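You operate a simulated robot arm through the tools that you are given. There is no shell and no other tool. Be economical: measure what you need, move in short steps, check, and stop when the job is done.

You are at the controls of a simulated robot arm. One attempt, no reset.

TASK
Set the bench meter to steel and zero it on its test disc.
Fine: gel the probe, touch the disc before you press zero; stand the probe back in its holder. Set down upright: yellow probe.

Only the result counts: the job must be done as asked and must still hold three seconds after the hand-in. Knocking over, shifting, dropping, spilling or breaking anything else fails it.

THE ROBOT
A 7-joint arm with a two-finger parallel gripper, fixed in place. Base frame: the origin is at the foot of the arm, x ahead of it, y to its left, z up; the work surface is at about z = 0. Lengths are in m, angles in rad, forces in N, time in s.
With the tool pointing down near the work surface it reaches from about 0.22 to 0.58 m from the base axis. Its first joint turns from -1.152 to 1.152 rad. Payload 2.5 kg.
The TCP is the grasp point between the finger pads, 0.023 m short of the fingertips. In the tool frame z runs along the fingers and y along their closing line. Largest opening 0.094 m; finger width 0.038, thickness 0.01; the body of the gripper, 0.054 by 0.096 m, starts 0.039 m behind the TCP.
Orientation is that of the tool frame in the base frame, as a unit quaternion [x, y, z, w]. With the fingers straight down and closing along the base's y, the tool's x points along the base's -x, its y along +y and its z along -z.

THE INTERFACE
- The arm moves only by the tool servo_tool. Its argument "steps" is a list of rows, each a list of 7 numbers: the shift along the tool's x, y, z in units of 40 mm (1.0 is 40 mm), then the turn, a rotation vector about the tool's x, y, z in units of 5 degrees (1.0 is 5 degrees), then the finger opening in m, from 0 to 0.094. In form: [[tx, ty, tz, ax, ay, az, hand], ...]. A call has 1 to 20 rows; each row shifts and turns the commanded pose from where the row before left it, along the tool's axes as they then stand. A call with a number of a shift or a turn outside -1 to 1 is refused whole. Rows are played at 5 a second. More than 0.05 m and 0.15 rad between two rows, or a gripper value outside its range, and nothing of the call is played. A pose out of reach is approached as far as the arm can. The call stops where the force on the tool passes 40 N (or 10 N more than at its start, if that is more) or the arm is blocked; 0.2 s more then pass. The fingers move at their own pace (about 0.108 m/s each) and stop on an object; they squeeze with about 34 N. The grip force told is the motor's: it shows also when the fingers shut on nothing. Time passes only in rows, and 0.2 s behind the last, so rows that do not move let the fingers close. The reply holds the time, the measured pose of the TCP, the force on the tool along the base axes, the opening and the grip force, in the units named above and with some noise, with the torque about the TCP (base axes, N m) and any sound that the robot's microphone picked up.
- Cameras (640 x 400 px; columns grow to the right, rows downward): "scene" is fixed at [0.1146, -0.3998, 0.5595]; the picture's right is [0.87, -0.49, 0.00], its down [-0.21, -0.37, -0.91] and it looks along [0.45, 0.79, -0.42] (base axes); focal length 326 px, centre (320, 200). "wrist" rides on the gripper at [0.086, 0.016, -0.074] in the tool frame; the picture's right is [-0.18, 0.98, 0.00], its down [-0.58, -0.11, -0.81] and it looks along [-0.79, -0.15, 0.59] (tool axes); focal length 243 px, centre (320, 200). There is no depth. A picture from a camera that has moved, and an enlarged one, comes with that camera's place and axes in the base frame and with its lens.
- get_image(camera): a new picture of that camera. The clock stands still meanwhile.
- zoom(camera, box): a new picture of the part [left, top, right, bottom] of that camera's present view, enlarged. The clock stands still meanwhile.
- finish_job(): hands the job in; it is judged then, once.

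Work in short steps. Places have to be worked out from the pictures, the camera data and where the tool is seen: move nearer, look again, correct. Check each grasp and each placing, and mend what went wrong. You have 120 turns and 68 pictures in all, those below and enlarged ones among them. Open the gripper and draw the arm clear of the work before you hand the job in, unless the task says otherwise; then end with one line.

The tools are called after "Call:" as a command line: name --pt "numbers of a row" for each row, then --argument value for the rest, lists and objects as JSON in quotes. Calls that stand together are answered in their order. servo_tool: Moves the arm, as the interface text tells. Its arguments: {"type":"object","properties":{"steps":{"type":"array","items":{"type":"array","items":{"type":"number"}}}},"required":["steps"]} The other tools are called the same way: get_image (camera) takes a picture; zoom (camera, box) takes an enlarged picture of a part of a camera's view; finish_job () hands the job in.

At the start:

```text
t: 0.0
tcp_pos: [0.3289, 0.2482, 0.3685]
tool_rot: [0.001, 1.0, -0.001, 0.001]
force: [0.1, -0.4, 0.4]
wrist_torque: [0.0, 0.02, -0.01]
grip_width: 0.0942
finger_force: 0.0
```

scene: 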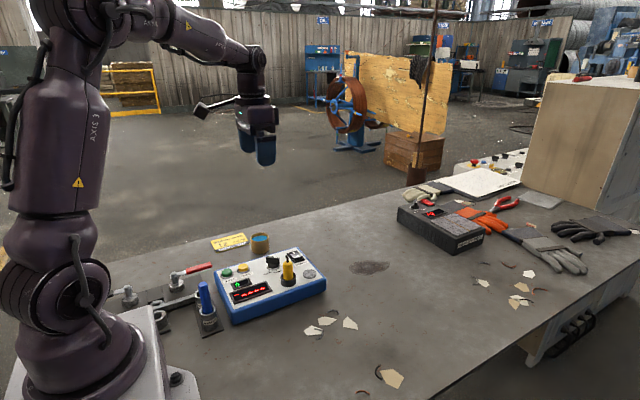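
wrist: 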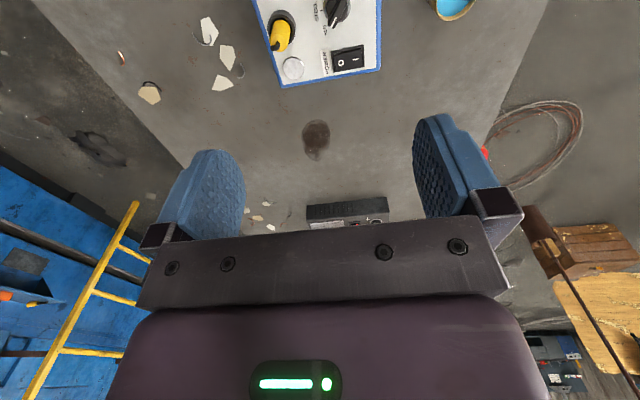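

The meter sits at the near left of the bench with a yellow probe, blue probe, gel pot and switches. I zoom in to read the details.

Call:
zoom --camera "scene" --box '[180, 220, 340, 340]'

Call:
zoom --camera "wrist" --box '[220, 0, 500, 110]'

Call:
zoom --camera "scene" --box '[205, 225, 285, 275]'

```text
3.33 times, centred on (260, 280) of scene
camera zoom: at [0.1146, -0.3998, 0.5595], right [0.87, -0.49, 0.0], down [-0.21, -0.37, -0.91], along [0.45, 0.79, -0.42], focal length 1086 px, centre (520, -67)
```

zoom: 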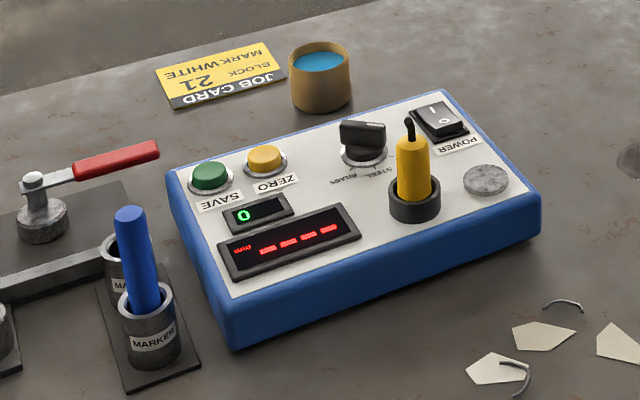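

```text
2.29 times, centred on (360, 55) of wrist
camera zoom: at [0.2414, 0.2638, 0.4428], right [0.18, 0.98, 0.0], down [0.58, -0.11, 0.81], along [0.79, -0.15, -0.59], focal length 555 px, centre (229, 531)
```

zoom: 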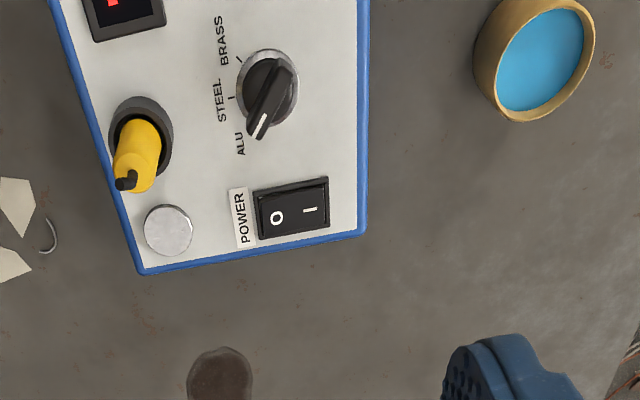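

```text
8.00 times, centred on (245, 250) of scene
camera zoom: at [0.1146, -0.3998, 0.5595], right [0.87, -0.49, 0.0], down [-0.21, -0.37, -0.91], along [0.45, 0.79, -0.42], focal length 2607 px, centre (920, -200)
```

zoom: 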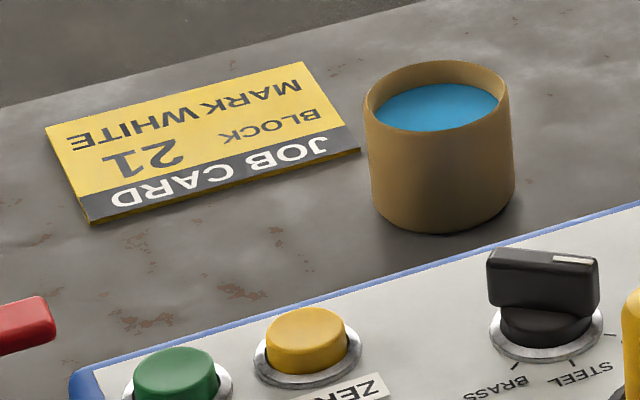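

Both views agree: meter top z≈0.05, knob at about (0.350, 0.263) pointing to ALU (about -33°), STEEL towards -y, probe (0.359, 0.187), disc (0.417, 0.187), gel pot (0.368, 0.422), ZERO (0.28, 0.278). I move above the knob with the closing line turned across its bar.

Call:
servo_tool --pt "-0.106 0.074 0.84 0 0 0 0.06" --pt "-0.106 0.074 0.84 0 0 0 0.06" --pt "-0.106 0.074 0.84 0 0 0 0.06" --pt "-0.106 0.074 0.84 0 0 0 0.06" --pt "-0.106 0.074 0.84 0 0 0 0.06" --pt "0 0 0 0 0 -0.95 0.06" --pt "0 0 0 0 0 -0.95 0.06" --pt "0 0 0 0 0 -0.95 0.06" --pt "0 0 0 0 0 -0.95 0.06" --pt "0 0 0 0 0 -0.95 0.06" --pt "0 0 0 0 0 -0.95 0.06" --pt "0 0 0 0 0 -0.95 0.06" --pt "0 0 0 0 0 -0.95 0.06" --pt "0 0 0 0 0 -0.95 0.06" --pt "0 0 0 0 0 -0.95 0.06" --pt "0 0 0 0 0 -0.95 0.06" --pt "0 0 0 0 0 -0.95 0.06"

Call:
get_image --camera "wrist"

Call:
zoom --camera "scene" --box '[180, 180, 340, 300]'

```text
t: 3.6
tcp_pos: [0.3495, 0.2615, 0.1993]
tool_rot: [-0.478, 0.878, 0.0, 0.0]
force: [0.5, 0.4, 0.0]
wrist_torque: [-0.02, 0.02, 0.0]
grip_width: 0.0601
finger_force: 0.0
```

```text
62 pictures are left
camera wrist: at [0.2884, 0.1987, 0.275], right [-0.73, 0.69, 0.0], down [0.41, 0.43, 0.81], along [0.55, 0.58, -0.59], focal length 243 px, centre (320, 200)
```

wrist: 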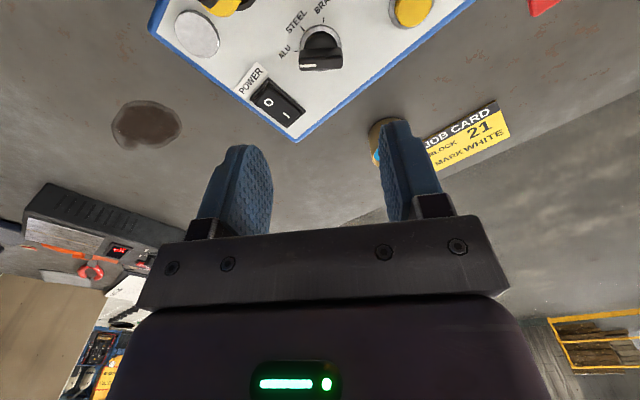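

```text
3.33 times, centred on (260, 240) of scene
camera zoom: at [0.1146, -0.3998, 0.5595], right [0.87, -0.49, 0.0], down [-0.21, -0.37, -0.91], along [0.45, 0.79, -0.42], focal length 1086 px, centre (520, 67)
```

zoom: 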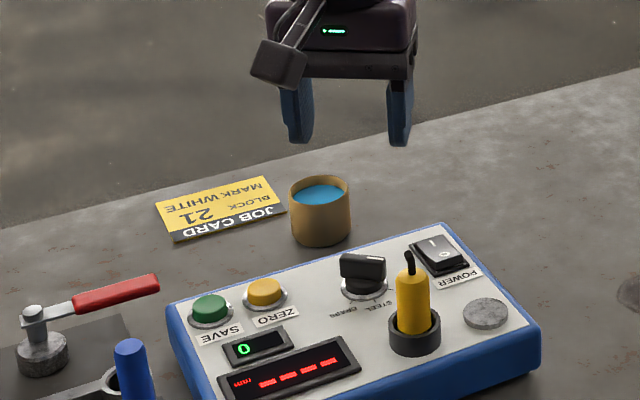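

I zoom on the knob for its exact centre and angle.

Call:
zoom --camera "wrist" --box '[260, 0, 380, 75]'

```text
5.33 times, centred on (320, 38) of wrist
camera zoom: at [0.2884, 0.1987, 0.275], right [-0.73, 0.69, 0.0], down [0.41, 0.43, 0.81], along [0.55, 0.58, -0.59], focal length 1294 px, centre (320, 1067)
```

zoom: 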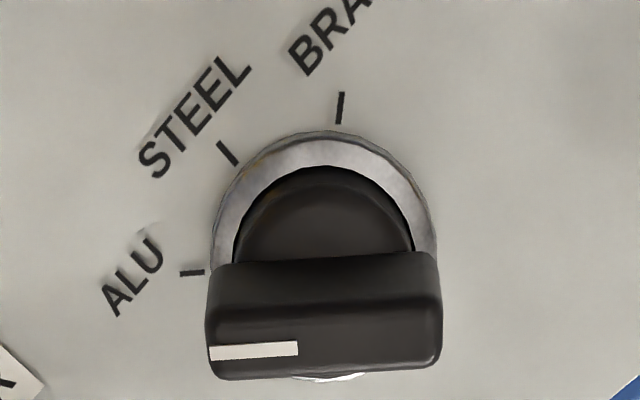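

I had the closing line along the bar rather than across it; knob centre is (0.3466, 0.2612), top z≈0.083. I turn 92° the other way so that the fingers straddle the bar.

Call:
servo_tool --pt "0 0 0 0 0 0.92 0.06" --pt "0 0 0 0 0 0.92 0.06" --pt "0 0 0 0 0 0.92 0.06" --pt "0 0 0 0 0 0.92 0.06" --pt "0 0 0 0 0 0.92 0.06" --pt "0 0 0 0 0 0.92 0.06" --pt "0 0 0 0 0 0.92 0.06" --pt "0 0 0 0 0 0.92 0.06" --pt "0 0 0 0 0 0.92 0.06" --pt "0 0 0 0 0 0.92 0.06" --pt "0 0 0 0 0 0.92 0.06" --pt "0 0 0 0 0 0.92 0.06" --pt "0 0 0 0 0 0.92 0.06" --pt "0 0 0 0 0 0.92 0.06" --pt "0 0 0 0 0 0.92 0.06" --pt "0 0 0 0 0 0.92 0.06" --pt "0 0 0 0 0 0.92 0.06" --pt "0 0 0 0 0 0.92 0.06" --pt "0 0 0 0 0 0.92 0.06" --pt "0 0 0 0 0 0.92 0.06"

Call:
get_image --camera "wrist"

```text
t: 7.8
tcp_pos: [0.3496, 0.2618, 0.2003]
tool_rot: [0.3, 0.954, 0.0, 0.0]
force: [-0.2, 0.0, 0.1]
wrist_torque: [0.01, -0.03, 0.03]
grip_width: 0.06
finger_force: 0.1
```

```text
59 pictures are left
camera wrist: at [0.288, 0.3254, 0.275], right [0.72, 0.7, 0.0], down [0.41, -0.42, 0.81], along [0.56, -0.58, -0.59], focal length 243 px, centre (320, 200)
```

wrist: 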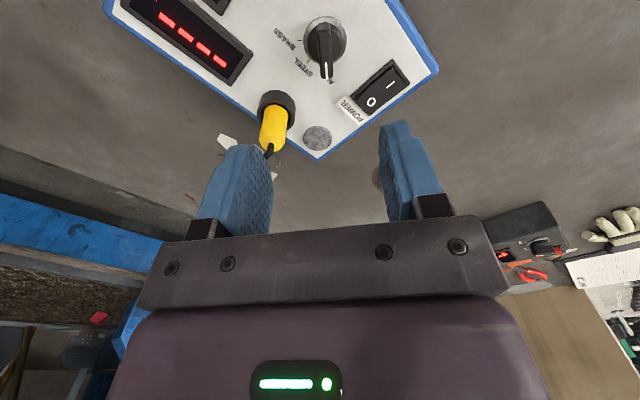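

Fingers now straddle the bar line. I descend to TCP z≈0.09 with a small centring shift.

Call:
servo_tool --pt "0.047 -0.063 0 0 0 0 0.05" --pt "0 0 0.7 0 0 0 0.05" --pt "0 0 0.7 0 0 0 0.05" --pt "0 0 0.7 0 0 0 0.05" --pt "0 0 0.65 0 0 0 0.05"

Call:
zoom --camera "scene" --box '[220, 220, 340, 310]'

Call:
get_image --camera "wrist"

```text
t: 9.0
tcp_pos: [0.3458, 0.2628, 0.0903]
tool_rot: [0.3, 0.954, 0.0, 0.0]
force: [0.9, 0.2, -0.2]
wrist_torque: [0.02, -0.01, -0.02]
grip_width: 0.05
finger_force: 0.0
```

```text
4.44 times, centred on (280, 265) of scene
camera zoom: at [0.1146, -0.3998, 0.5595], right [0.87, -0.49, 0.0], down [-0.21, -0.37, -0.91], along [0.45, 0.79, -0.42], focal length 1448 px, centre (498, -89)
```

zoom: 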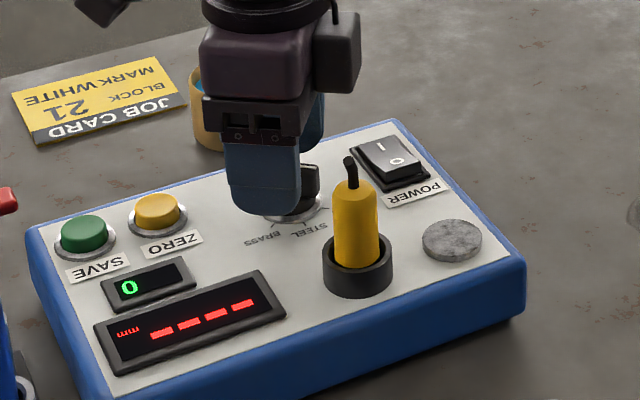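

```text
57 pictures are left
camera wrist: at [0.2838, 0.3248, 0.1652], right [0.71, 0.7, 0.0], down [0.41, -0.42, 0.81], along [0.56, -0.58, -0.59], focal length 243 px, centre (320, 200)
```

wrist: 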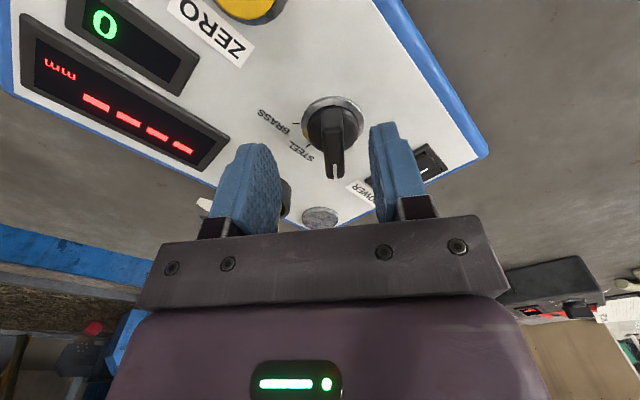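

The bar appears about 4.5 mm off towards the right finger, so I shift along the closing line, lower 4 mm, and close.

Call:
servo_tool --pt "0 0.11 0.1 0 0 0 0.05" --pt "0 0 0 0 0 0 0.025" --pt "0 0 0 0 0 0 0.025"

Call:
zoom --camera "wrist" --box '[200, 60, 440, 210]'

```text
t: 9.8
tcp_pos: [0.3482, 0.2655, 0.0864]
tool_rot: [0.301, 0.954, 0.0, 0.001]
force: [0.2, 0.8, -0.1]
wrist_torque: [0.02, -0.02, 0.01]
grip_width: 0.0248
finger_force: 0.1
```

```text
2.67 times, centred on (320, 135) of wrist
camera zoom: at [0.2856, 0.3283, 0.1611], right [0.71, 0.7, 0.0], down [0.41, -0.42, 0.81], along [0.56, -0.58, -0.59], focal length 647 px, centre (320, 373)
```

zoom: 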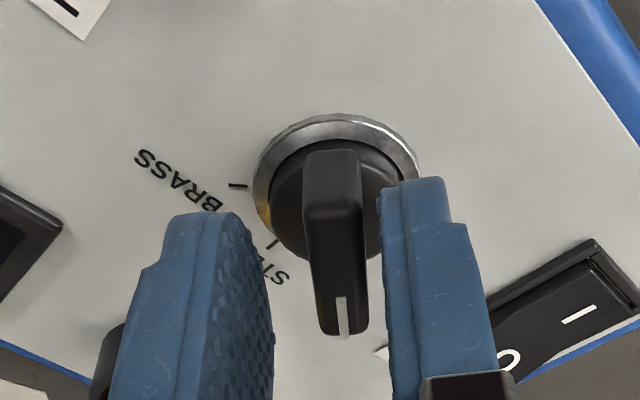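

Still about 2.5 mm off in closing direction and 3 mm along the bar, and the bar top looks nearer z≈0.075. I correct, lower to 0.080, then close gently.

Call:
servo_tool --pt "0.075 0.055 0.08 0 0 0 0.025" --pt "0 0 0.08 0 0 0 0.025" --pt "0 0 0 0 0 0 0.018" --pt "0 0 0 0 0 0 0.01" --pt "0 0 0 0 0 0 0.004"

Call:
zoom --camera "wrist" --box '[200, 60, 440, 210]'

```text
t: 11.0
tcp_pos: [0.3466, 0.2685, 0.0796]
tool_rot: [0.303, 0.953, 0.001, 0.0]
force: [1.6, 4.6, -3.6]
wrist_torque: [0.2, 0.22, -1.34]
grip_width: 0.0127
finger_force: 45.3
```

```text
2.67 times, centred on (320, 135) of wrist
camera zoom: at [0.286, 0.3323, 0.1544], right [0.72, 0.7, 0.0], down [0.41, -0.43, 0.81], along [0.56, -0.58, -0.59], focal length 647 px, centre (320, 373)
```

zoom: 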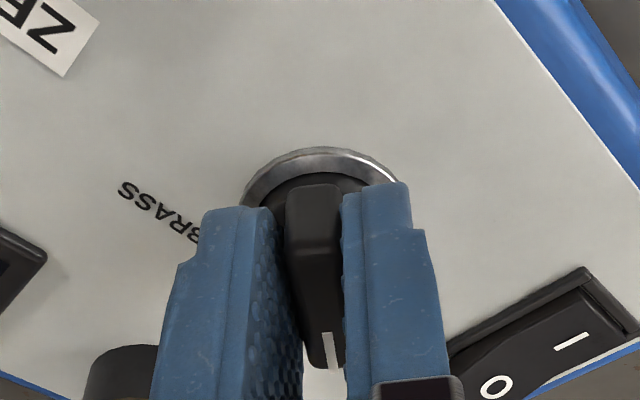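

The bar is gripped (12.7 mm). I turn clockwise (seen from above) in steps, watching torque and sound.

Call:
servo_tool --pt "0 0 0 0 0 1 0.004" --pt "0 0 0 0 0 1 0.004" --pt "0 0 0 0 0 1 0.004" --pt "0 0 0 0 0 1 0.004" --pt "0 0 0 0 0 1 0.004" --pt "0 0 0 0 0 1 0.004"

Call:
zoom --camera "scene" --box '[220, 220, 340, 310]'

```text
t: 11.9
tcp_pos: [0.3488, 0.2701, 0.0791]
tool_rot: [0.436, 0.9, 0.002, 0.001]
force: [4.0, 1.8, -4.7]
wrist_torque: [0.13, 0.59, 0.03]
grip_width: 0.0108
finger_force: 45.1
stopped in row 4: the force on the tool passed its limit at 42 N (the readings are from after the stop); the commanded pose is now the measured one
```

```text
4.44 times, centred on (280, 265) of scene
camera zoom: at [0.1146, -0.3998, 0.5595], right [0.87, -0.49, 0.0], down [-0.21, -0.37, -0.91], along [0.45, 0.79, -0.42], focal length 1448 px, centre (498, -89)
```

zoom: 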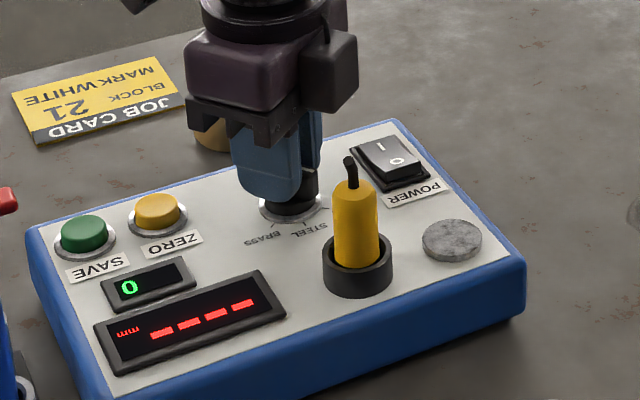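

A side force stopped it at yaw -52°. I look at the knob to see its axis relative to the fingers.

Call:
zoom --camera "wrist" --box '[200, 60, 440, 210]'

```text
2.67 times, centred on (320, 135) of wrist
camera zoom: at [0.307, 0.3483, 0.1544], right [0.89, 0.46, 0.01], down [0.27, -0.53, 0.81], along [0.38, -0.71, -0.59], focal length 647 px, centre (320, 373)
```

zoom: 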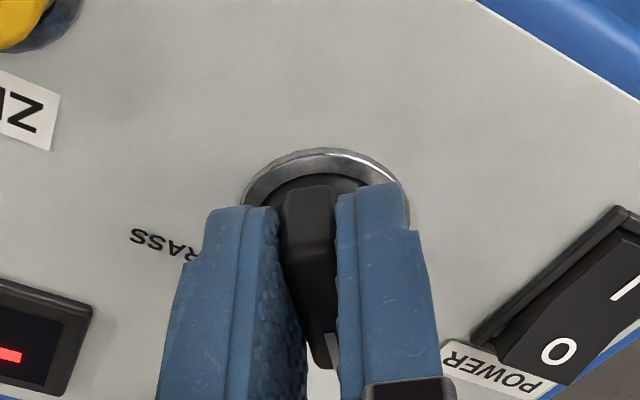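

Force and displacement say the true knob axis is about 5 mm further from the camera, near (0.350, 0.265). I release, recentre along the bar and regrip.

Call:
servo_tool --pt "0 0 0 0 0 0 0.025" --pt "0 0 0 0 0 0 0.025" --pt "-0.117 -0.02 0 0 0 0 0.025" --pt "0 0 0 0 0 0 0.025"

Call:
zoom --camera "wrist" --box '[200, 60, 440, 210]'

```text
t: 12.9
tcp_pos: [0.3502, 0.2662, 0.0799]
tool_rot: [0.437, 0.899, 0.002, 0.002]
force: [-0.5, -0.2, 0.2]
wrist_torque: [-0.01, 0.0, 0.0]
grip_width: 0.0251
finger_force: 0.0
```

```text
2.67 times, centred on (320, 135) of wrist
camera zoom: at [0.3094, 0.3439, 0.1543], right [0.89, 0.46, 0.01], down [0.27, -0.53, 0.81], along [0.38, -0.71, -0.59], focal length 647 px, centre (320, 373)
```

zoom: 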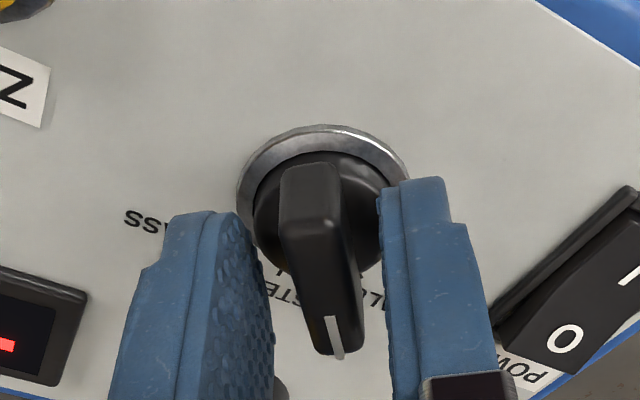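

The knob sits between the fingers, lagging by several degrees. Closing will align it; then I turn in smaller steps.

Call:
servo_tool --pt "0 0 0 0 0 0 0.015" --pt "0 0 0 0 0 0 0.004" --pt "0 0 0 0 0 0 0.004" --pt "0 0 0 0 0 0.6 0.004" --pt "0 0 0 0 0 0.6 0.004" --pt "0 0 0 0 0 0.6 0.004"

```text
t: 14.3
tcp_pos: [0.3518, 0.2659, 0.0802]
tool_rot: [0.507, 0.862, 0.003, 0.002]
force: [15.8, 10.1, -4.8]
wrist_torque: [-1.03, -0.14, -0.01]
grip_width: 0.0109
finger_force: 44.5
```

Turning works (yaw -61°) with a side force along +tool y; I relieve it by shifting ~3 mm that way while continuing the turn.

Call:
servo_tool --pt "0 0.05 0 0 0 0 0.004" --pt "0 0.02 0 0 0 0.6 0.004" --pt "0 0 0 0 0 0.6 0.004" --pt "0 0 0 0 0 0.6 0.004"

```text
t: 15.5
tcp_pos: [0.3519, 0.2676, 0.0792]
tool_rot: [0.573, 0.82, 0.0, 0.0]
force: [-1.9, -1.5, 4.2]
wrist_torque: [-0.2, -0.13, -0.02]
grip_width: 0.0108
finger_force: 44.9
stopped in row 4: the force on the tool passed its limit at 41 N (the readings are from after the stop); the commanded pose is now the measured one
```

Yaw is now -70°. The stop reset the command, so I continue in smaller steps.

Call:
servo_tool --pt "0 0 0 0 0 0.5 0.004" --pt "0 0 0 0 0 0.5 0.004" --pt "0 0 0 0 0 0.5 0.004"

Call:
zoom --camera "wrist" --box '[200, 60, 440, 210]'

```text
t: 16.3
tcp_pos: [0.3518, 0.2686, 0.0797]
tool_rot: [0.627, 0.779, 0.001, 0.0]
force: [2.4, 1.2, 4.0]
wrist_torque: [-0.17, 0.0, -0.01]
grip_width: 0.0107
finger_force: 45.0
```

```text
2.67 times, centred on (320, 135) of wrist
camera zoom: at [0.3484, 0.3548, 0.1545], right [1.0, 0.03, 0.0], down [0.02, -0.59, 0.81], along [0.03, -0.81, -0.59], focal length 647 px, centre (320, 373)
```

zoom: 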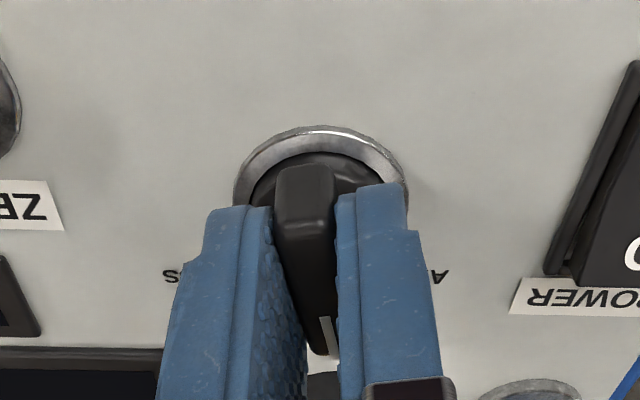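

Yaw -78°; about 10° more for STEEL (straight towards -y), then open and check.

Call:
servo_tool --pt "0 0 0 0 0 0.5 0.004" --pt "0 0 0 0 0 0.5 0.004" --pt "0 0 0 0 0 0.5 0.004" --pt "0 0 0 0 0 0.6 0.004" --pt "0 0 0 0 0 0 0.004"

Call:
servo_tool --pt "0 0 0 0 0 0 0.03" --pt "0 0 -0.5 0 0 0 0.03" --pt "0 0 -1 0 0 0 0.03" --pt "0 0 -1 0 0 0 0.03"

Call:
get_image --camera "wrist"

Call:
zoom --camera "scene" --box '[220, 220, 340, 310]'

```text
t: 17.5
tcp_pos: [0.3515, 0.2667, 0.0788]
tool_rot: [0.695, 0.719, -0.001, 0.0]
force: [-3.5, -8.4, 13.9]
wrist_torque: [1.32, 0.05, -0.01]
grip_width: 0.011
finger_force: 44.4
```

```text
t: 18.5
tcp_pos: [0.3505, 0.266, 0.1789]
tool_rot: [0.694, 0.72, -0.001, -0.001]
force: [-0.2, 0.7, -1.2]
wrist_torque: [-0.02, 0.0, 0.01]
grip_width: 0.0299
finger_force: 0.0
```

```text
50 pictures are left
camera wrist: at [0.3634, 0.3527, 0.2531], right [0.99, -0.15, 0.0], down [-0.09, -0.58, 0.81], along [-0.12, -0.8, -0.59], focal length 243 px, centre (320, 200)
```

wrist: 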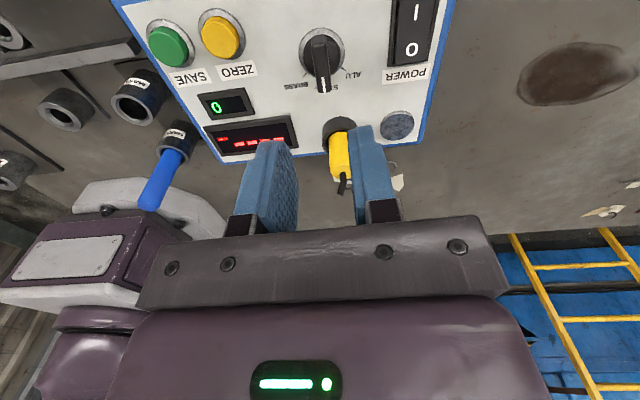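

```text
4.44 times, centred on (280, 265) of scene
camera zoom: at [0.1146, -0.3998, 0.5595], right [0.87, -0.49, 0.0], down [-0.21, -0.37, -0.91], along [0.45, 0.79, -0.42], focal length 1448 px, centre (498, -89)
```

zoom: 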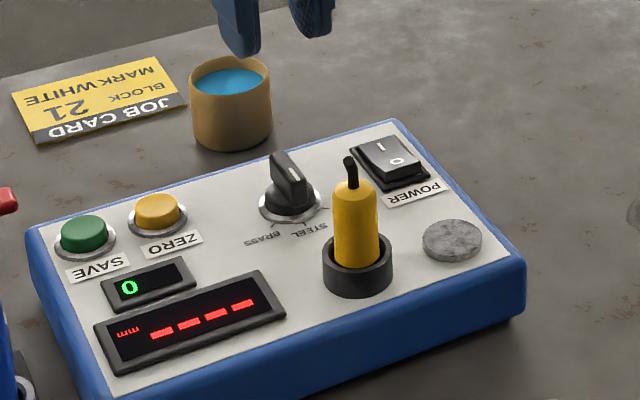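

The knob now points to STEEL; I zoom to confirm.

Call:
zoom --camera "wrist" --box '[260, 10, 420, 110]'

```text
4.00 times, centred on (340, 60) of wrist
camera zoom: at [0.3634, 0.3527, 0.2531], right [0.99, -0.15, 0.0], down [-0.09, -0.58, 0.81], along [-0.12, -0.8, -0.59], focal length 970 px, centre (240, 760)
```

zoom: 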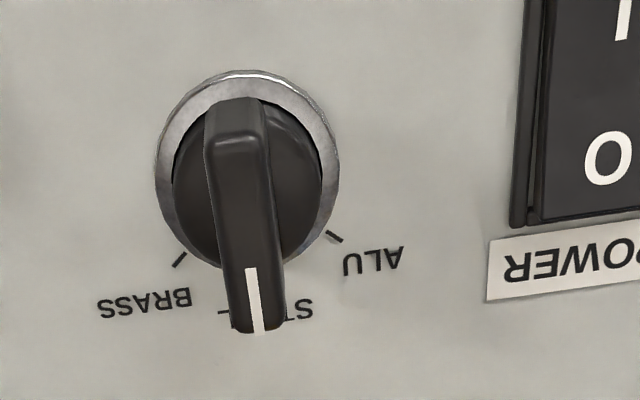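

STEEL is set. Next the yellow probe at about (0.360, 0.187): I move above it, fingers open, keeping this orientation, and look.

Call:
servo_tool --pt "-0.66 0.06 0 0 0 0 0.06" --pt "-0.66 0.06 0 0 0 0 0.06" --pt "-0.66 0.05 0 0 0 0 0.06" --pt "0 0 0 0 0 0 0.06"

Call:
get_image --camera "wrist"

Call:
zoom --camera "scene" --box '[220, 200, 340, 290]'

```text
t: 19.5
tcp_pos: [0.36, 0.1874, 0.1804]
tool_rot: [0.694, 0.72, 0.0, 0.0]
force: [0.6, 0.1, -0.5]
wrist_torque: [-0.01, -0.01, -0.01]
grip_width: 0.0599
finger_force: 0.2
```

```text
47 pictures are left
camera wrist: at [0.3741, 0.2744, 0.2541], right [0.99, -0.15, 0.0], down [-0.09, -0.59, 0.81], along [-0.12, -0.8, -0.59], focal length 243 px, centre (320, 200)
```

wrist: 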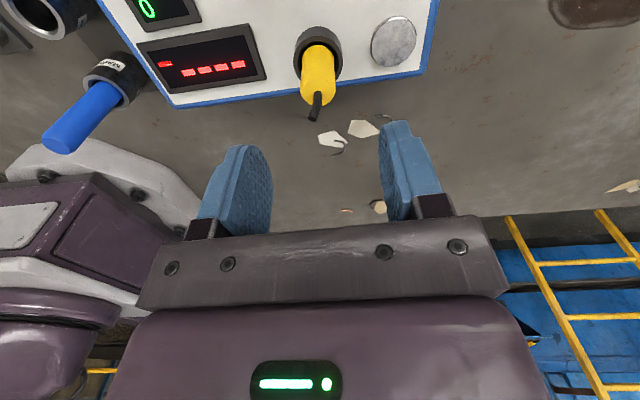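

```text
4.44 times, centred on (280, 245) of scene
camera zoom: at [0.1146, -0.3998, 0.5595], right [0.87, -0.49, 0.0], down [-0.21, -0.37, -0.91], along [0.45, 0.79, -0.42], focal length 1448 px, centre (498, 0)
```

zoom: 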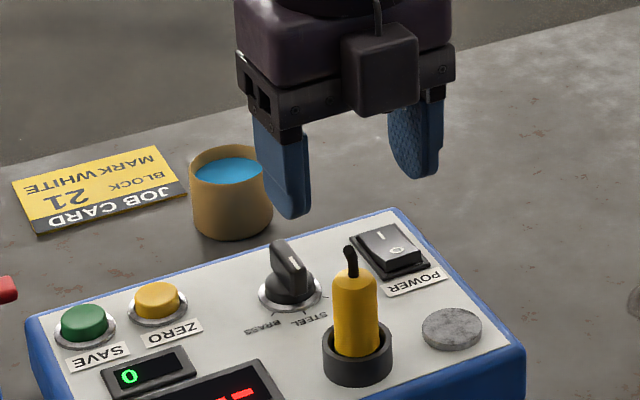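

The probe lines up with the tool (x≈0.3605, y≈0.187, cap z≈0.107, rim z≈0.068). I descend to z≈0.098 and close on it.

Call:
servo_tool --pt "0 0 0.7 0 0 0 0.06" --pt "0 0 0.7 0 0 0 0.06" --pt "0 0 0.66 0 0 0 0.06" --pt "0 0 0 0 0 0 0.045"

Call:
get_image --camera "wrist"

Call:
zoom --camera "scene" --box '[220, 210, 340, 300]'

```text
t: 20.5
tcp_pos: [0.3623, 0.1875, 0.0965]
tool_rot: [0.694, 0.72, -0.001, 0.0]
force: [-0.1, 0.3, 0.6]
wrist_torque: [0.02, -0.02, -0.01]
grip_width: 0.0451
finger_force: 0.1
```

```text
45 pictures are left
camera wrist: at [0.3738, 0.2746, 0.1716], right [0.99, -0.15, 0.0], down [-0.09, -0.59, 0.81], along [-0.12, -0.8, -0.59], focal length 243 px, centre (320, 200)
```

wrist: 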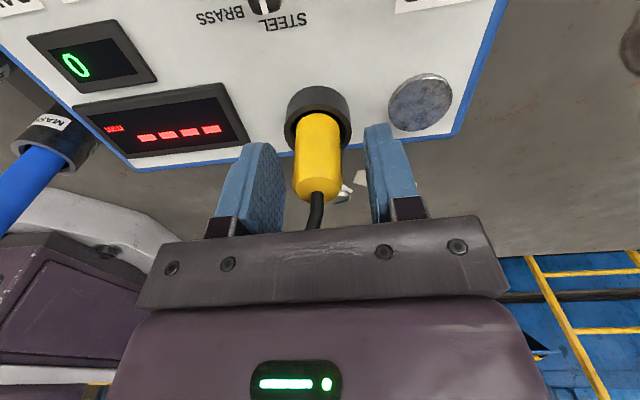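

```text
4.44 times, centred on (280, 255) of scene
camera zoom: at [0.1146, -0.3998, 0.5595], right [0.87, -0.49, 0.0], down [-0.21, -0.37, -0.91], along [0.45, 0.79, -0.42], focal length 1448 px, centre (498, -44)
```

zoom: 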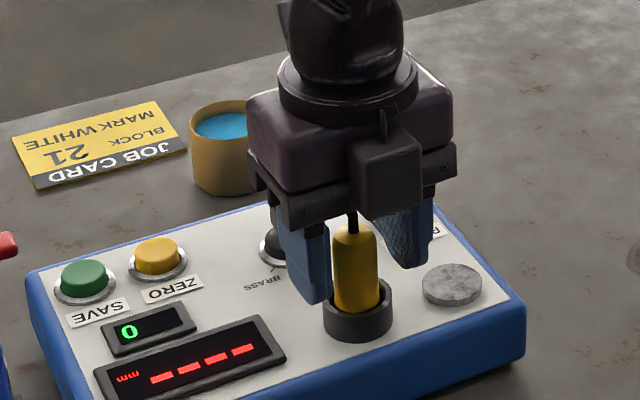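

The probe sits between the fingers, slightly left of centre; I nudge 2 mm and close.

Call:
servo_tool --pt "0 -0.06 0 0 0 0 0.035" --pt "0 0 0 0 0 0 0.025" --pt "0 0 0 0 0 0 0.018" --pt "0 0 0 0 0 0 0.018"

```text
t: 21.5
tcp_pos: [0.3587, 0.1869, 0.0974]
tool_rot: [0.694, 0.72, 0.0, 0.0]
force: [0.5, -1.0, -0.2]
wrist_torque: [-0.02, 0.02, 0.0]
grip_width: 0.023
finger_force: 33.7
```

Gripped at 23 mm with little side force. I lift and look.

Call:
servo_tool --pt "0 0 -0.3 0 0 0 0.015" --pt "0 0 -0.7 0 0 0 0.015" --pt "0 0 -0.8 0 0 0 0.015" --pt "0 0 -0.4 0 0 0 0.015"

Call:
zoom --camera "scene" --box '[220, 180, 340, 270]'

Call:
get_image --camera "wrist"

```text
t: 22.5
tcp_pos: [0.3593, 0.1867, 0.1869]
tool_rot: [0.694, 0.72, 0.0, 0.0]
force: [-0.2, 0.4, -0.9]
wrist_torque: [0.01, -0.01, 0.02]
grip_width: 0.0233
finger_force: 34.0
```

```text
4.44 times, centred on (280, 225) of scene
camera zoom: at [0.1146, -0.3998, 0.5595], right [0.87, -0.49, 0.0], down [-0.21, -0.37, -0.91], along [0.45, 0.79, -0.42], focal length 1448 px, centre (498, 89)
```

zoom: 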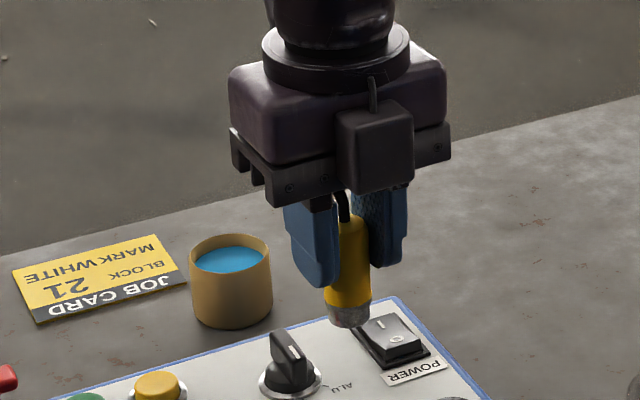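

```text
42 pictures are left
camera wrist: at [0.3718, 0.2745, 0.2606], right [0.99, -0.15, 0.0], down [-0.09, -0.58, 0.81], along [-0.12, -0.8, -0.59], focal length 243 px, centre (320, 200)
```

wrist: 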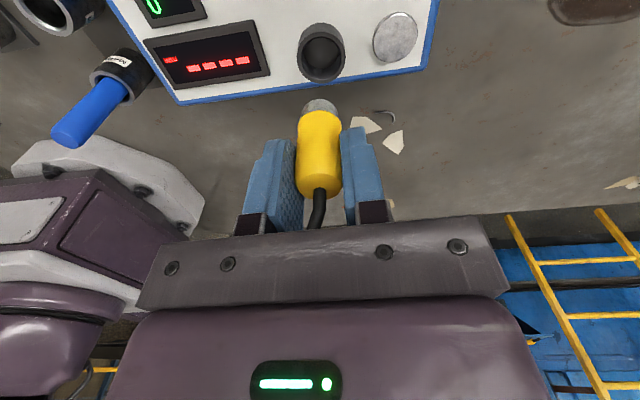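

Probe held well, its metal tip about 48 mm below the TCP. I carry it at height to above the gel pot at about (0.371, 0.424).

Call:
servo_tool --pt "0.739 0.065 0 0 0 0 0.015" --pt "0.739 0.065 0 0 0 0 0.015" --pt "0.739 0.065 0 0 0 0 0.015" --pt "0.739 0.065 0 0 0 0 0.015" --pt "0.739 0.065 0 0 0 0 0.015" --pt "0.739 0.065 0 0 0 0 0.015" --pt "0.739 0.065 0 0 0 0 0.015" --pt "0.739 0.065 0 0 0 0 0.015" --pt "0 0 0 0 0 0 0.015"

Call:
get_image --camera "wrist"

Call:
zoom --camera "scene" --box '[200, 170, 320, 260]'

```text
t: 24.5
tcp_pos: [0.3734, 0.4252, 0.1841]
tool_rot: [0.694, 0.72, 0.0, 0.0]
force: [-0.8, 0.2, -1.4]
wrist_torque: [0.03, 0.0, 0.01]
grip_width: 0.023
finger_force: 33.8
```

```text
41 pictures are left
camera wrist: at [0.3858, 0.5117, 0.2585], right [0.99, -0.15, 0.0], down [-0.09, -0.58, 0.81], along [-0.12, -0.8, -0.59], focal length 243 px, centre (320, 200)
```

wrist: 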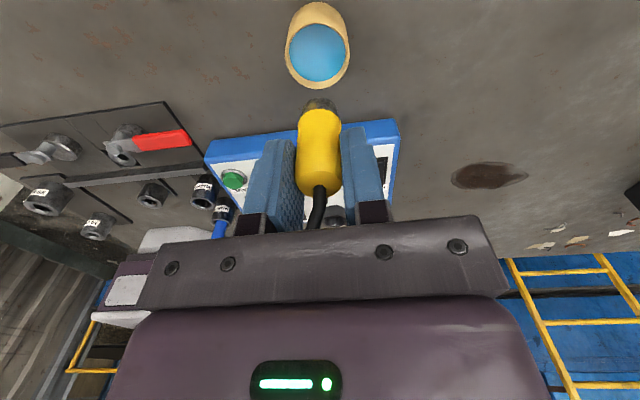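

```text
4.44 times, centred on (260, 215) of scene
camera zoom: at [0.1146, -0.3998, 0.5595], right [0.87, -0.49, 0.0], down [-0.21, -0.37, -0.91], along [0.45, 0.79, -0.42], focal length 1448 px, centre (587, 133)
```

zoom: 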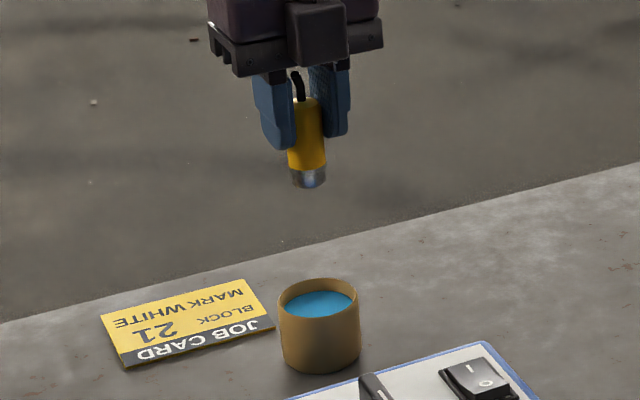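

Relative alignment in both views is within ~2 mm. I descend part way to TCP z≈0.10 and check.

Call:
servo_tool --pt "0 0 0.7 0 0 0 0.015" --pt "0 0 0.7 0 0 0 0.015" --pt "0 0 0.7 0 0 0 0.015" --pt "0 0 0 0 0 0 0.015"

Call:
zoom --camera "wrist" --box '[240, 30, 400, 130]'

Call:
zoom --camera "scene" --box '[220, 190, 300, 250]'

```text
t: 25.5
tcp_pos: [0.3727, 0.4245, 0.0991]
tool_rot: [0.694, 0.72, 0.0, 0.0]
force: [-0.2, 0.7, -0.1]
wrist_torque: [-0.02, -0.01, 0.01]
grip_width: 0.0232
finger_force: 33.6
```

```text
4.00 times, centred on (320, 80) of wrist
camera zoom: at [0.3843, 0.5108, 0.1738], right [0.99, -0.15, 0.0], down [-0.09, -0.59, 0.81], along [-0.12, -0.8, -0.59], focal length 970 px, centre (320, 680)
```

zoom: 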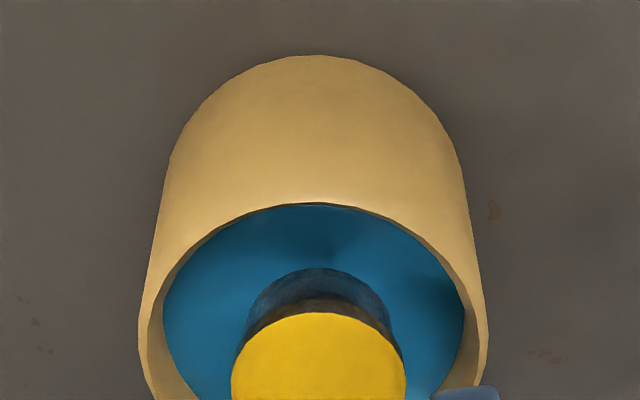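

```text
6.67 times, centred on (260, 220) of scene
camera zoom: at [0.1146, -0.3998, 0.5595], right [0.87, -0.49, 0.0], down [-0.21, -0.37, -0.91], along [0.45, 0.79, -0.42], focal length 2173 px, centre (720, 67)
```

zoom: 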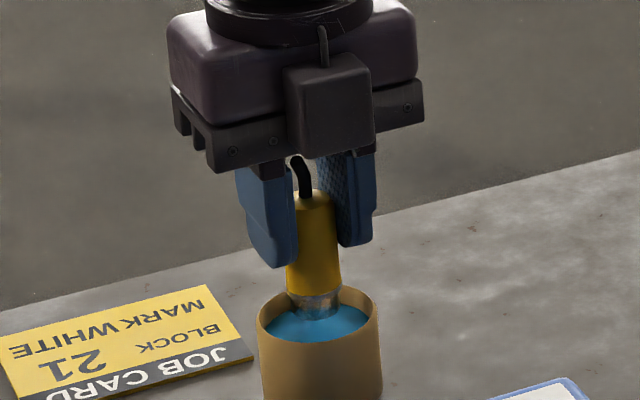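

The tip is centred just over the gel. I lower 14 mm, wait, and look.

Call:
servo_tool --pt "0 0 0.18 0 0 0 0.015" --pt "0 0 0.17 0 0 0 0.015" --pt "0 0 0 0 0 0 0.015" --pt "0 0 0 0 0 0 0.015"

Call:
zoom --camera "scene" --box '[220, 190, 300, 250]'

```text
t: 26.5
tcp_pos: [0.3727, 0.4267, 0.0883]
tool_rot: [0.694, 0.72, 0.003, 0.0]
force: [-2.3, -2.7, 26.5]
wrist_torque: [-0.04, 0.36, 0.08]
grip_width: 0.023
finger_force: 33.8
```

```text
6.67 times, centred on (260, 220) of scene
camera zoom: at [0.1145, -0.3999, 0.5594], right [0.87, -0.49, 0.0], down [-0.21, -0.37, -0.91], along [0.45, 0.79, -0.42], focal length 2173 px, centre (720, 67)
```

zoom: 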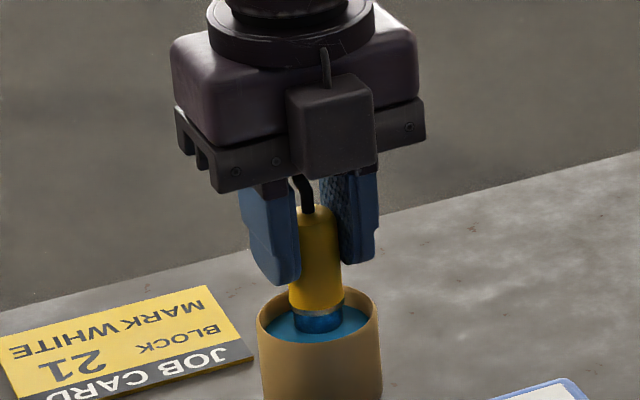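

It met firm resistance (26 N) at the gel bed, so the tip has touched. I lift out and inspect the tip for gel.

Call:
servo_tool --pt "0 0 -0.4 0 0 0 0.015" --pt "0 0 -0.7 0 0 0 0.015" --pt "0 0 -0.7 0 0 0 0.015" --pt "0 0 -0.7 0 0 0 0.015" --pt "0 0 0 0 0 0 0.015"

Call:
zoom --camera "scene" --box '[220, 160, 300, 220]'

Call:
zoom --camera "wrist" --box '[220, 0, 420, 125]'

```text
t: 27.7
tcp_pos: [0.3697, 0.4233, 0.1866]
tool_rot: [0.694, 0.72, -0.001, -0.001]
force: [-0.5, -1.1, -0.6]
wrist_torque: [-0.01, 0.03, 0.0]
grip_width: 0.0231
finger_force: 34.4
```

```text
6.67 times, centred on (260, 190) of scene
camera zoom: at [0.1146, -0.3998, 0.5595], right [0.87, -0.49, 0.0], down [-0.21, -0.37, -0.91], along [0.45, 0.79, -0.42], focal length 2173 px, centre (720, 267)
```

zoom: 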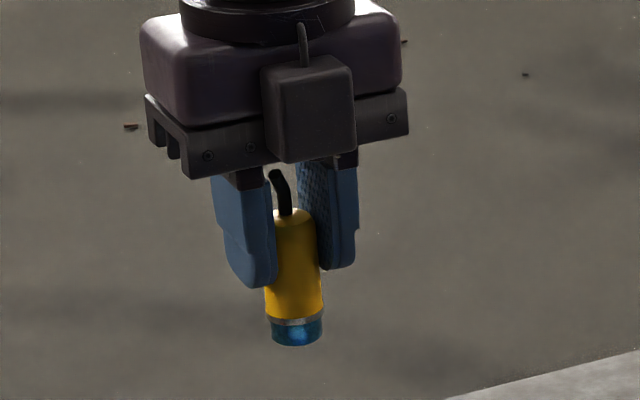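

```text
3.20 times, centred on (320, 62) of wrist
camera zoom: at [0.3829, 0.5111, 0.261], right [0.99, -0.15, 0.0], down [-0.09, -0.58, 0.81], along [-0.12, -0.8, -0.59], focal length 776 px, centre (320, 640)
```

zoom: 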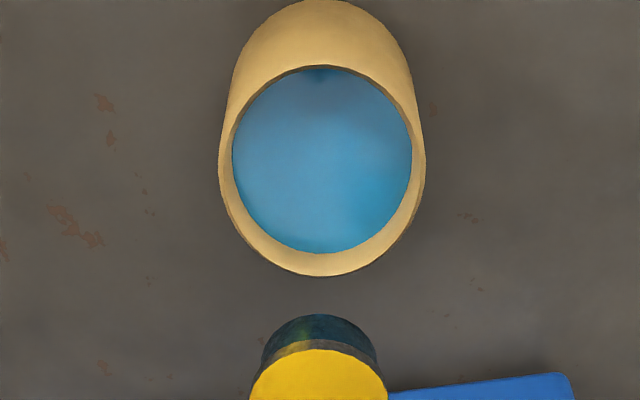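

The tip is coated blue. I carry it to above the test disc at about (0.418, 0.188).

Call:
servo_tool --pt "-0.739 0.123 0 0 0 0 0.015" --pt "-0.739 0.123 0 0 0 0 0.015" --pt "-0.739 0.123 0 0 0 0 0.015" --pt "-0.739 0.123 0 0 0 0 0.015" --pt "-0.739 0.123 0 0 0 0 0.015" --pt "-0.739 0.123 0 0 0 0 0.015" --pt "-0.739 0.123 0 0 0 0 0.015" --pt "-0.739 0.123 0 0 0 0 0.015" --pt "0 0 0.8 0 0 0 0.015" --pt "0 0 0 0 0 0 0.015"

Call:
get_image --camera "wrist"

Call:
zoom --camera "scene" --box '[220, 210, 340, 300]'

```text
t: 29.9
tcp_pos: [0.4214, 0.1888, 0.155]
tool_rot: [0.694, 0.72, 0.0, 0.0]
force: [0.6, -0.4, 0.1]
wrist_torque: [0.01, 0.0, 0.0]
grip_width: 0.0233
finger_force: 34.0
```

```text
34 pictures are left
camera wrist: at [0.4336, 0.2763, 0.2295], right [0.99, -0.15, 0.0], down [-0.09, -0.59, 0.81], along [-0.12, -0.8, -0.59], focal length 243 px, centre (320, 200)
```

wrist: 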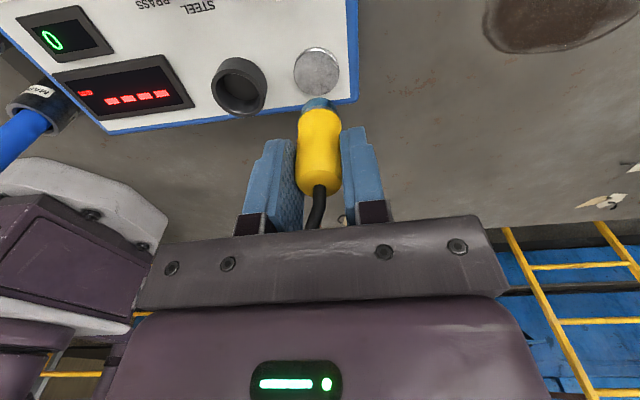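

```text
4.44 times, centred on (280, 255) of scene
camera zoom: at [0.1146, -0.3998, 0.5595], right [0.87, -0.49, 0.0], down [-0.21, -0.37, -0.91], along [0.45, 0.79, -0.42], focal length 1448 px, centre (498, -44)
```

zoom: 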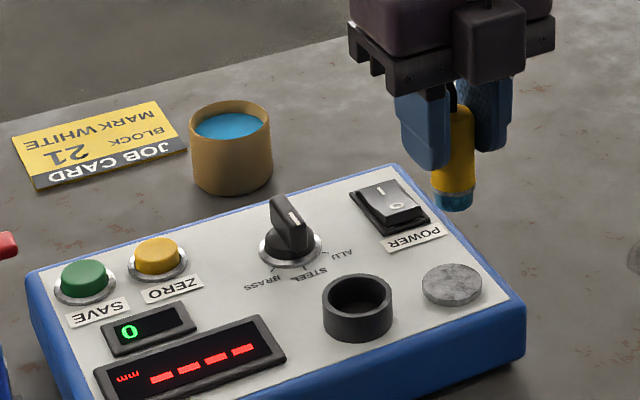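

Both views show the tip straight above the disc. I lower to near contact, then in small steps watching the force.

Call:
servo_tool --pt "0 0 0.5 0 0 0 0.015" --pt "0 0 0.5 0 0 0 0.015" --pt "0 0 0.1 0 0 0 0.015" --pt "0 0 0 0 0 0 0.015"

Call:
zoom --camera "scene" --box '[220, 220, 340, 310]'

```text
t: 30.9
tcp_pos: [0.4205, 0.19, 0.1114]
tool_rot: [0.693, 0.721, 0.0, 0.0]
force: [0.1, -0.6, -0.5]
wrist_torque: [0.01, 0.02, 0.0]
grip_width: 0.023
finger_force: 33.8
```

```text
4.44 times, centred on (280, 265) of scene
camera zoom: at [0.1146, -0.3998, 0.5595], right [0.87, -0.49, 0.0], down [-0.21, -0.37, -0.91], along [0.45, 0.79, -0.42], focal length 1448 px, centre (498, -89)
```

zoom: 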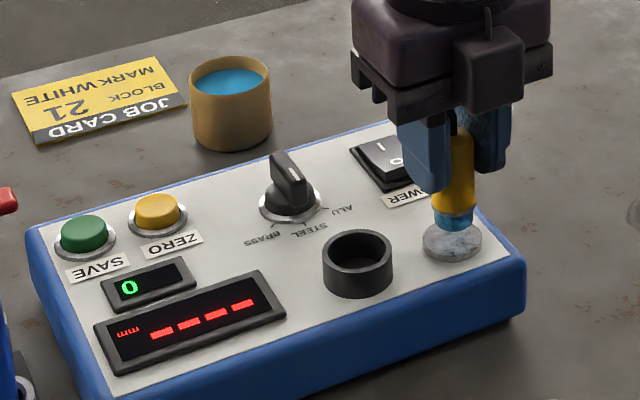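

The tip is just above the disc. I lower in 2 mm steps.

Call:
servo_tool --pt "0 0 0.05 0 0 0 0.015" --pt "0 0 0.05 0 0 0 0.015" --pt "0 0 0.05 0 0 0 0.015" --pt "0 0 0 0 0 0 0.015"

```text
t: 31.9
tcp_pos: [0.4195, 0.1907, 0.1063]
tool_rot: [0.694, 0.72, 0.0, 0.0]
force: [0.0, 0.7, -1.4]
wrist_torque: [0.02, 0.01, -0.02]
grip_width: 0.0233
finger_force: 34.1
```

No contact yet; I continue down.

Call:
servo_tool --pt "0 0 0.05 0 0 0 0.015" --pt "0 0 0.05 0 0 0 0.015" --pt "0 0 0.03 0 0 0 0.015" --pt "0 0 0 0 0 0 0.015"

Call:
zoom --camera "scene" --box '[220, 220, 340, 310]'

```text
t: 32.9
tcp_pos: [0.4193, 0.1905, 0.1023]
tool_rot: [0.694, 0.72, 0.002, 0.0]
force: [-5.6, -2.7, 29.8]
wrist_torque: [-0.01, 0.25, 0.07]
grip_width: 0.0233
finger_force: 34.1
```

```text
4.44 times, centred on (280, 265) of scene
camera zoom: at [0.1145, -0.3999, 0.5595], right [0.87, -0.49, 0.0], down [-0.21, -0.37, -0.91], along [0.45, 0.79, -0.42], focal length 1448 px, centre (498, -89)
```

zoom: 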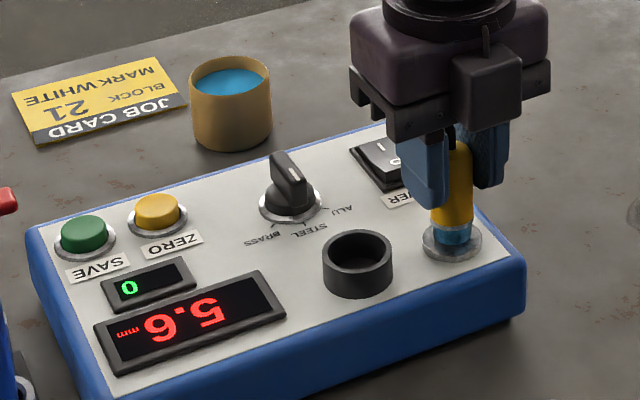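

The display reads 5.6 mm: contact measured. I lift off and see whether the reading holds.

Call:
servo_tool --pt "0 0 -0.15 0 0 0 0.015" --pt "0 0 -0.4 0 0 0 0.015" --pt "0 0 -0.8 0 0 0 0.015" --pt "0 0 -0.8 0 0 0 0.015" --pt "0 0 0 0 0 0 0.015"

Call:
zoom --camera "scene" --box '[220, 210, 340, 300]'

```text
t: 34.1
tcp_pos: [0.4195, 0.1896, 0.1836]
tool_rot: [0.694, 0.72, 0.0, -0.001]
force: [-0.2, 0.1, -1.0]
wrist_torque: [0.0, 0.02, -0.01]
grip_width: 0.0232
finger_force: 33.5
```

```text
4.44 times, centred on (280, 255) of scene
camera zoom: at [0.1146, -0.3998, 0.5595], right [0.87, -0.49, 0.0], down [-0.21, -0.37, -0.91], along [0.45, 0.79, -0.42], focal length 1448 px, centre (498, -44)
```

zoom: 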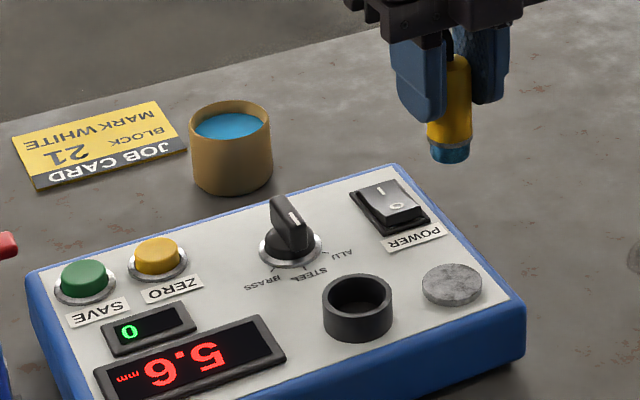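

The reading 5.6 is held. I return the probe above its holder by reversing the commanded shift (1.504 units) and check alignment partway down.

Call:
servo_tool --pt "0 -0.5 0 0 0 0 0.015" --pt "0 -0.5 0 0 0 0 0.015" --pt "0 -0.504 0 0 0 0 0.015" --pt "0 0 0.6 0 0 0 0.015" --pt "0 0 0.5 0 0 0 0.015" --pt "0 0 0 0 0 0 0.015"

Call:
zoom --camera "wrist" --box '[240, 30, 400, 130]'

Call:
zoom --camera "scene" --box '[240, 210, 320, 270]'

```text
t: 35.5
tcp_pos: [0.3587, 0.1879, 0.1412]
tool_rot: [0.694, 0.72, -0.001, 0.0]
force: [0.8, 0.6, -0.7]
wrist_torque: [-0.02, 0.0, -0.04]
grip_width: 0.0232
finger_force: 33.8
```

```text
4.00 times, centred on (320, 80) of wrist
camera zoom: at [0.3712, 0.2744, 0.2162], right [0.99, -0.15, 0.0], down [-0.09, -0.59, 0.81], along [-0.12, -0.8, -0.59], focal length 970 px, centre (320, 680)
```

zoom: 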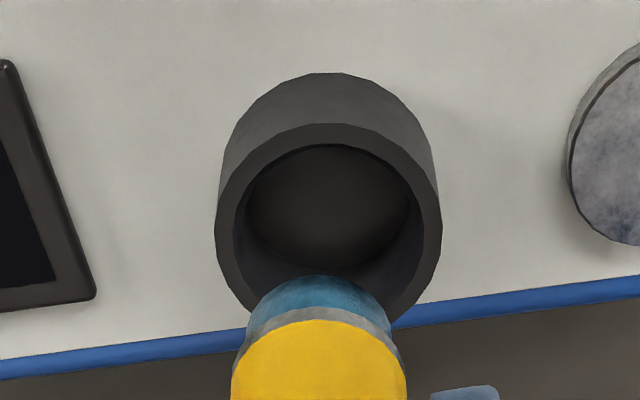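

```text
6.67 times, centred on (280, 240) of scene
camera zoom: at [0.1146, -0.3998, 0.5595], right [0.87, -0.49, 0.0], down [-0.21, -0.37, -0.91], along [0.45, 0.79, -0.42], focal length 2173 px, centre (587, -67)
```

zoom: 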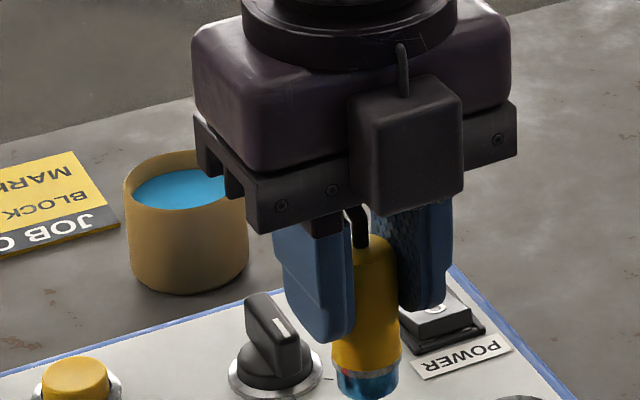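

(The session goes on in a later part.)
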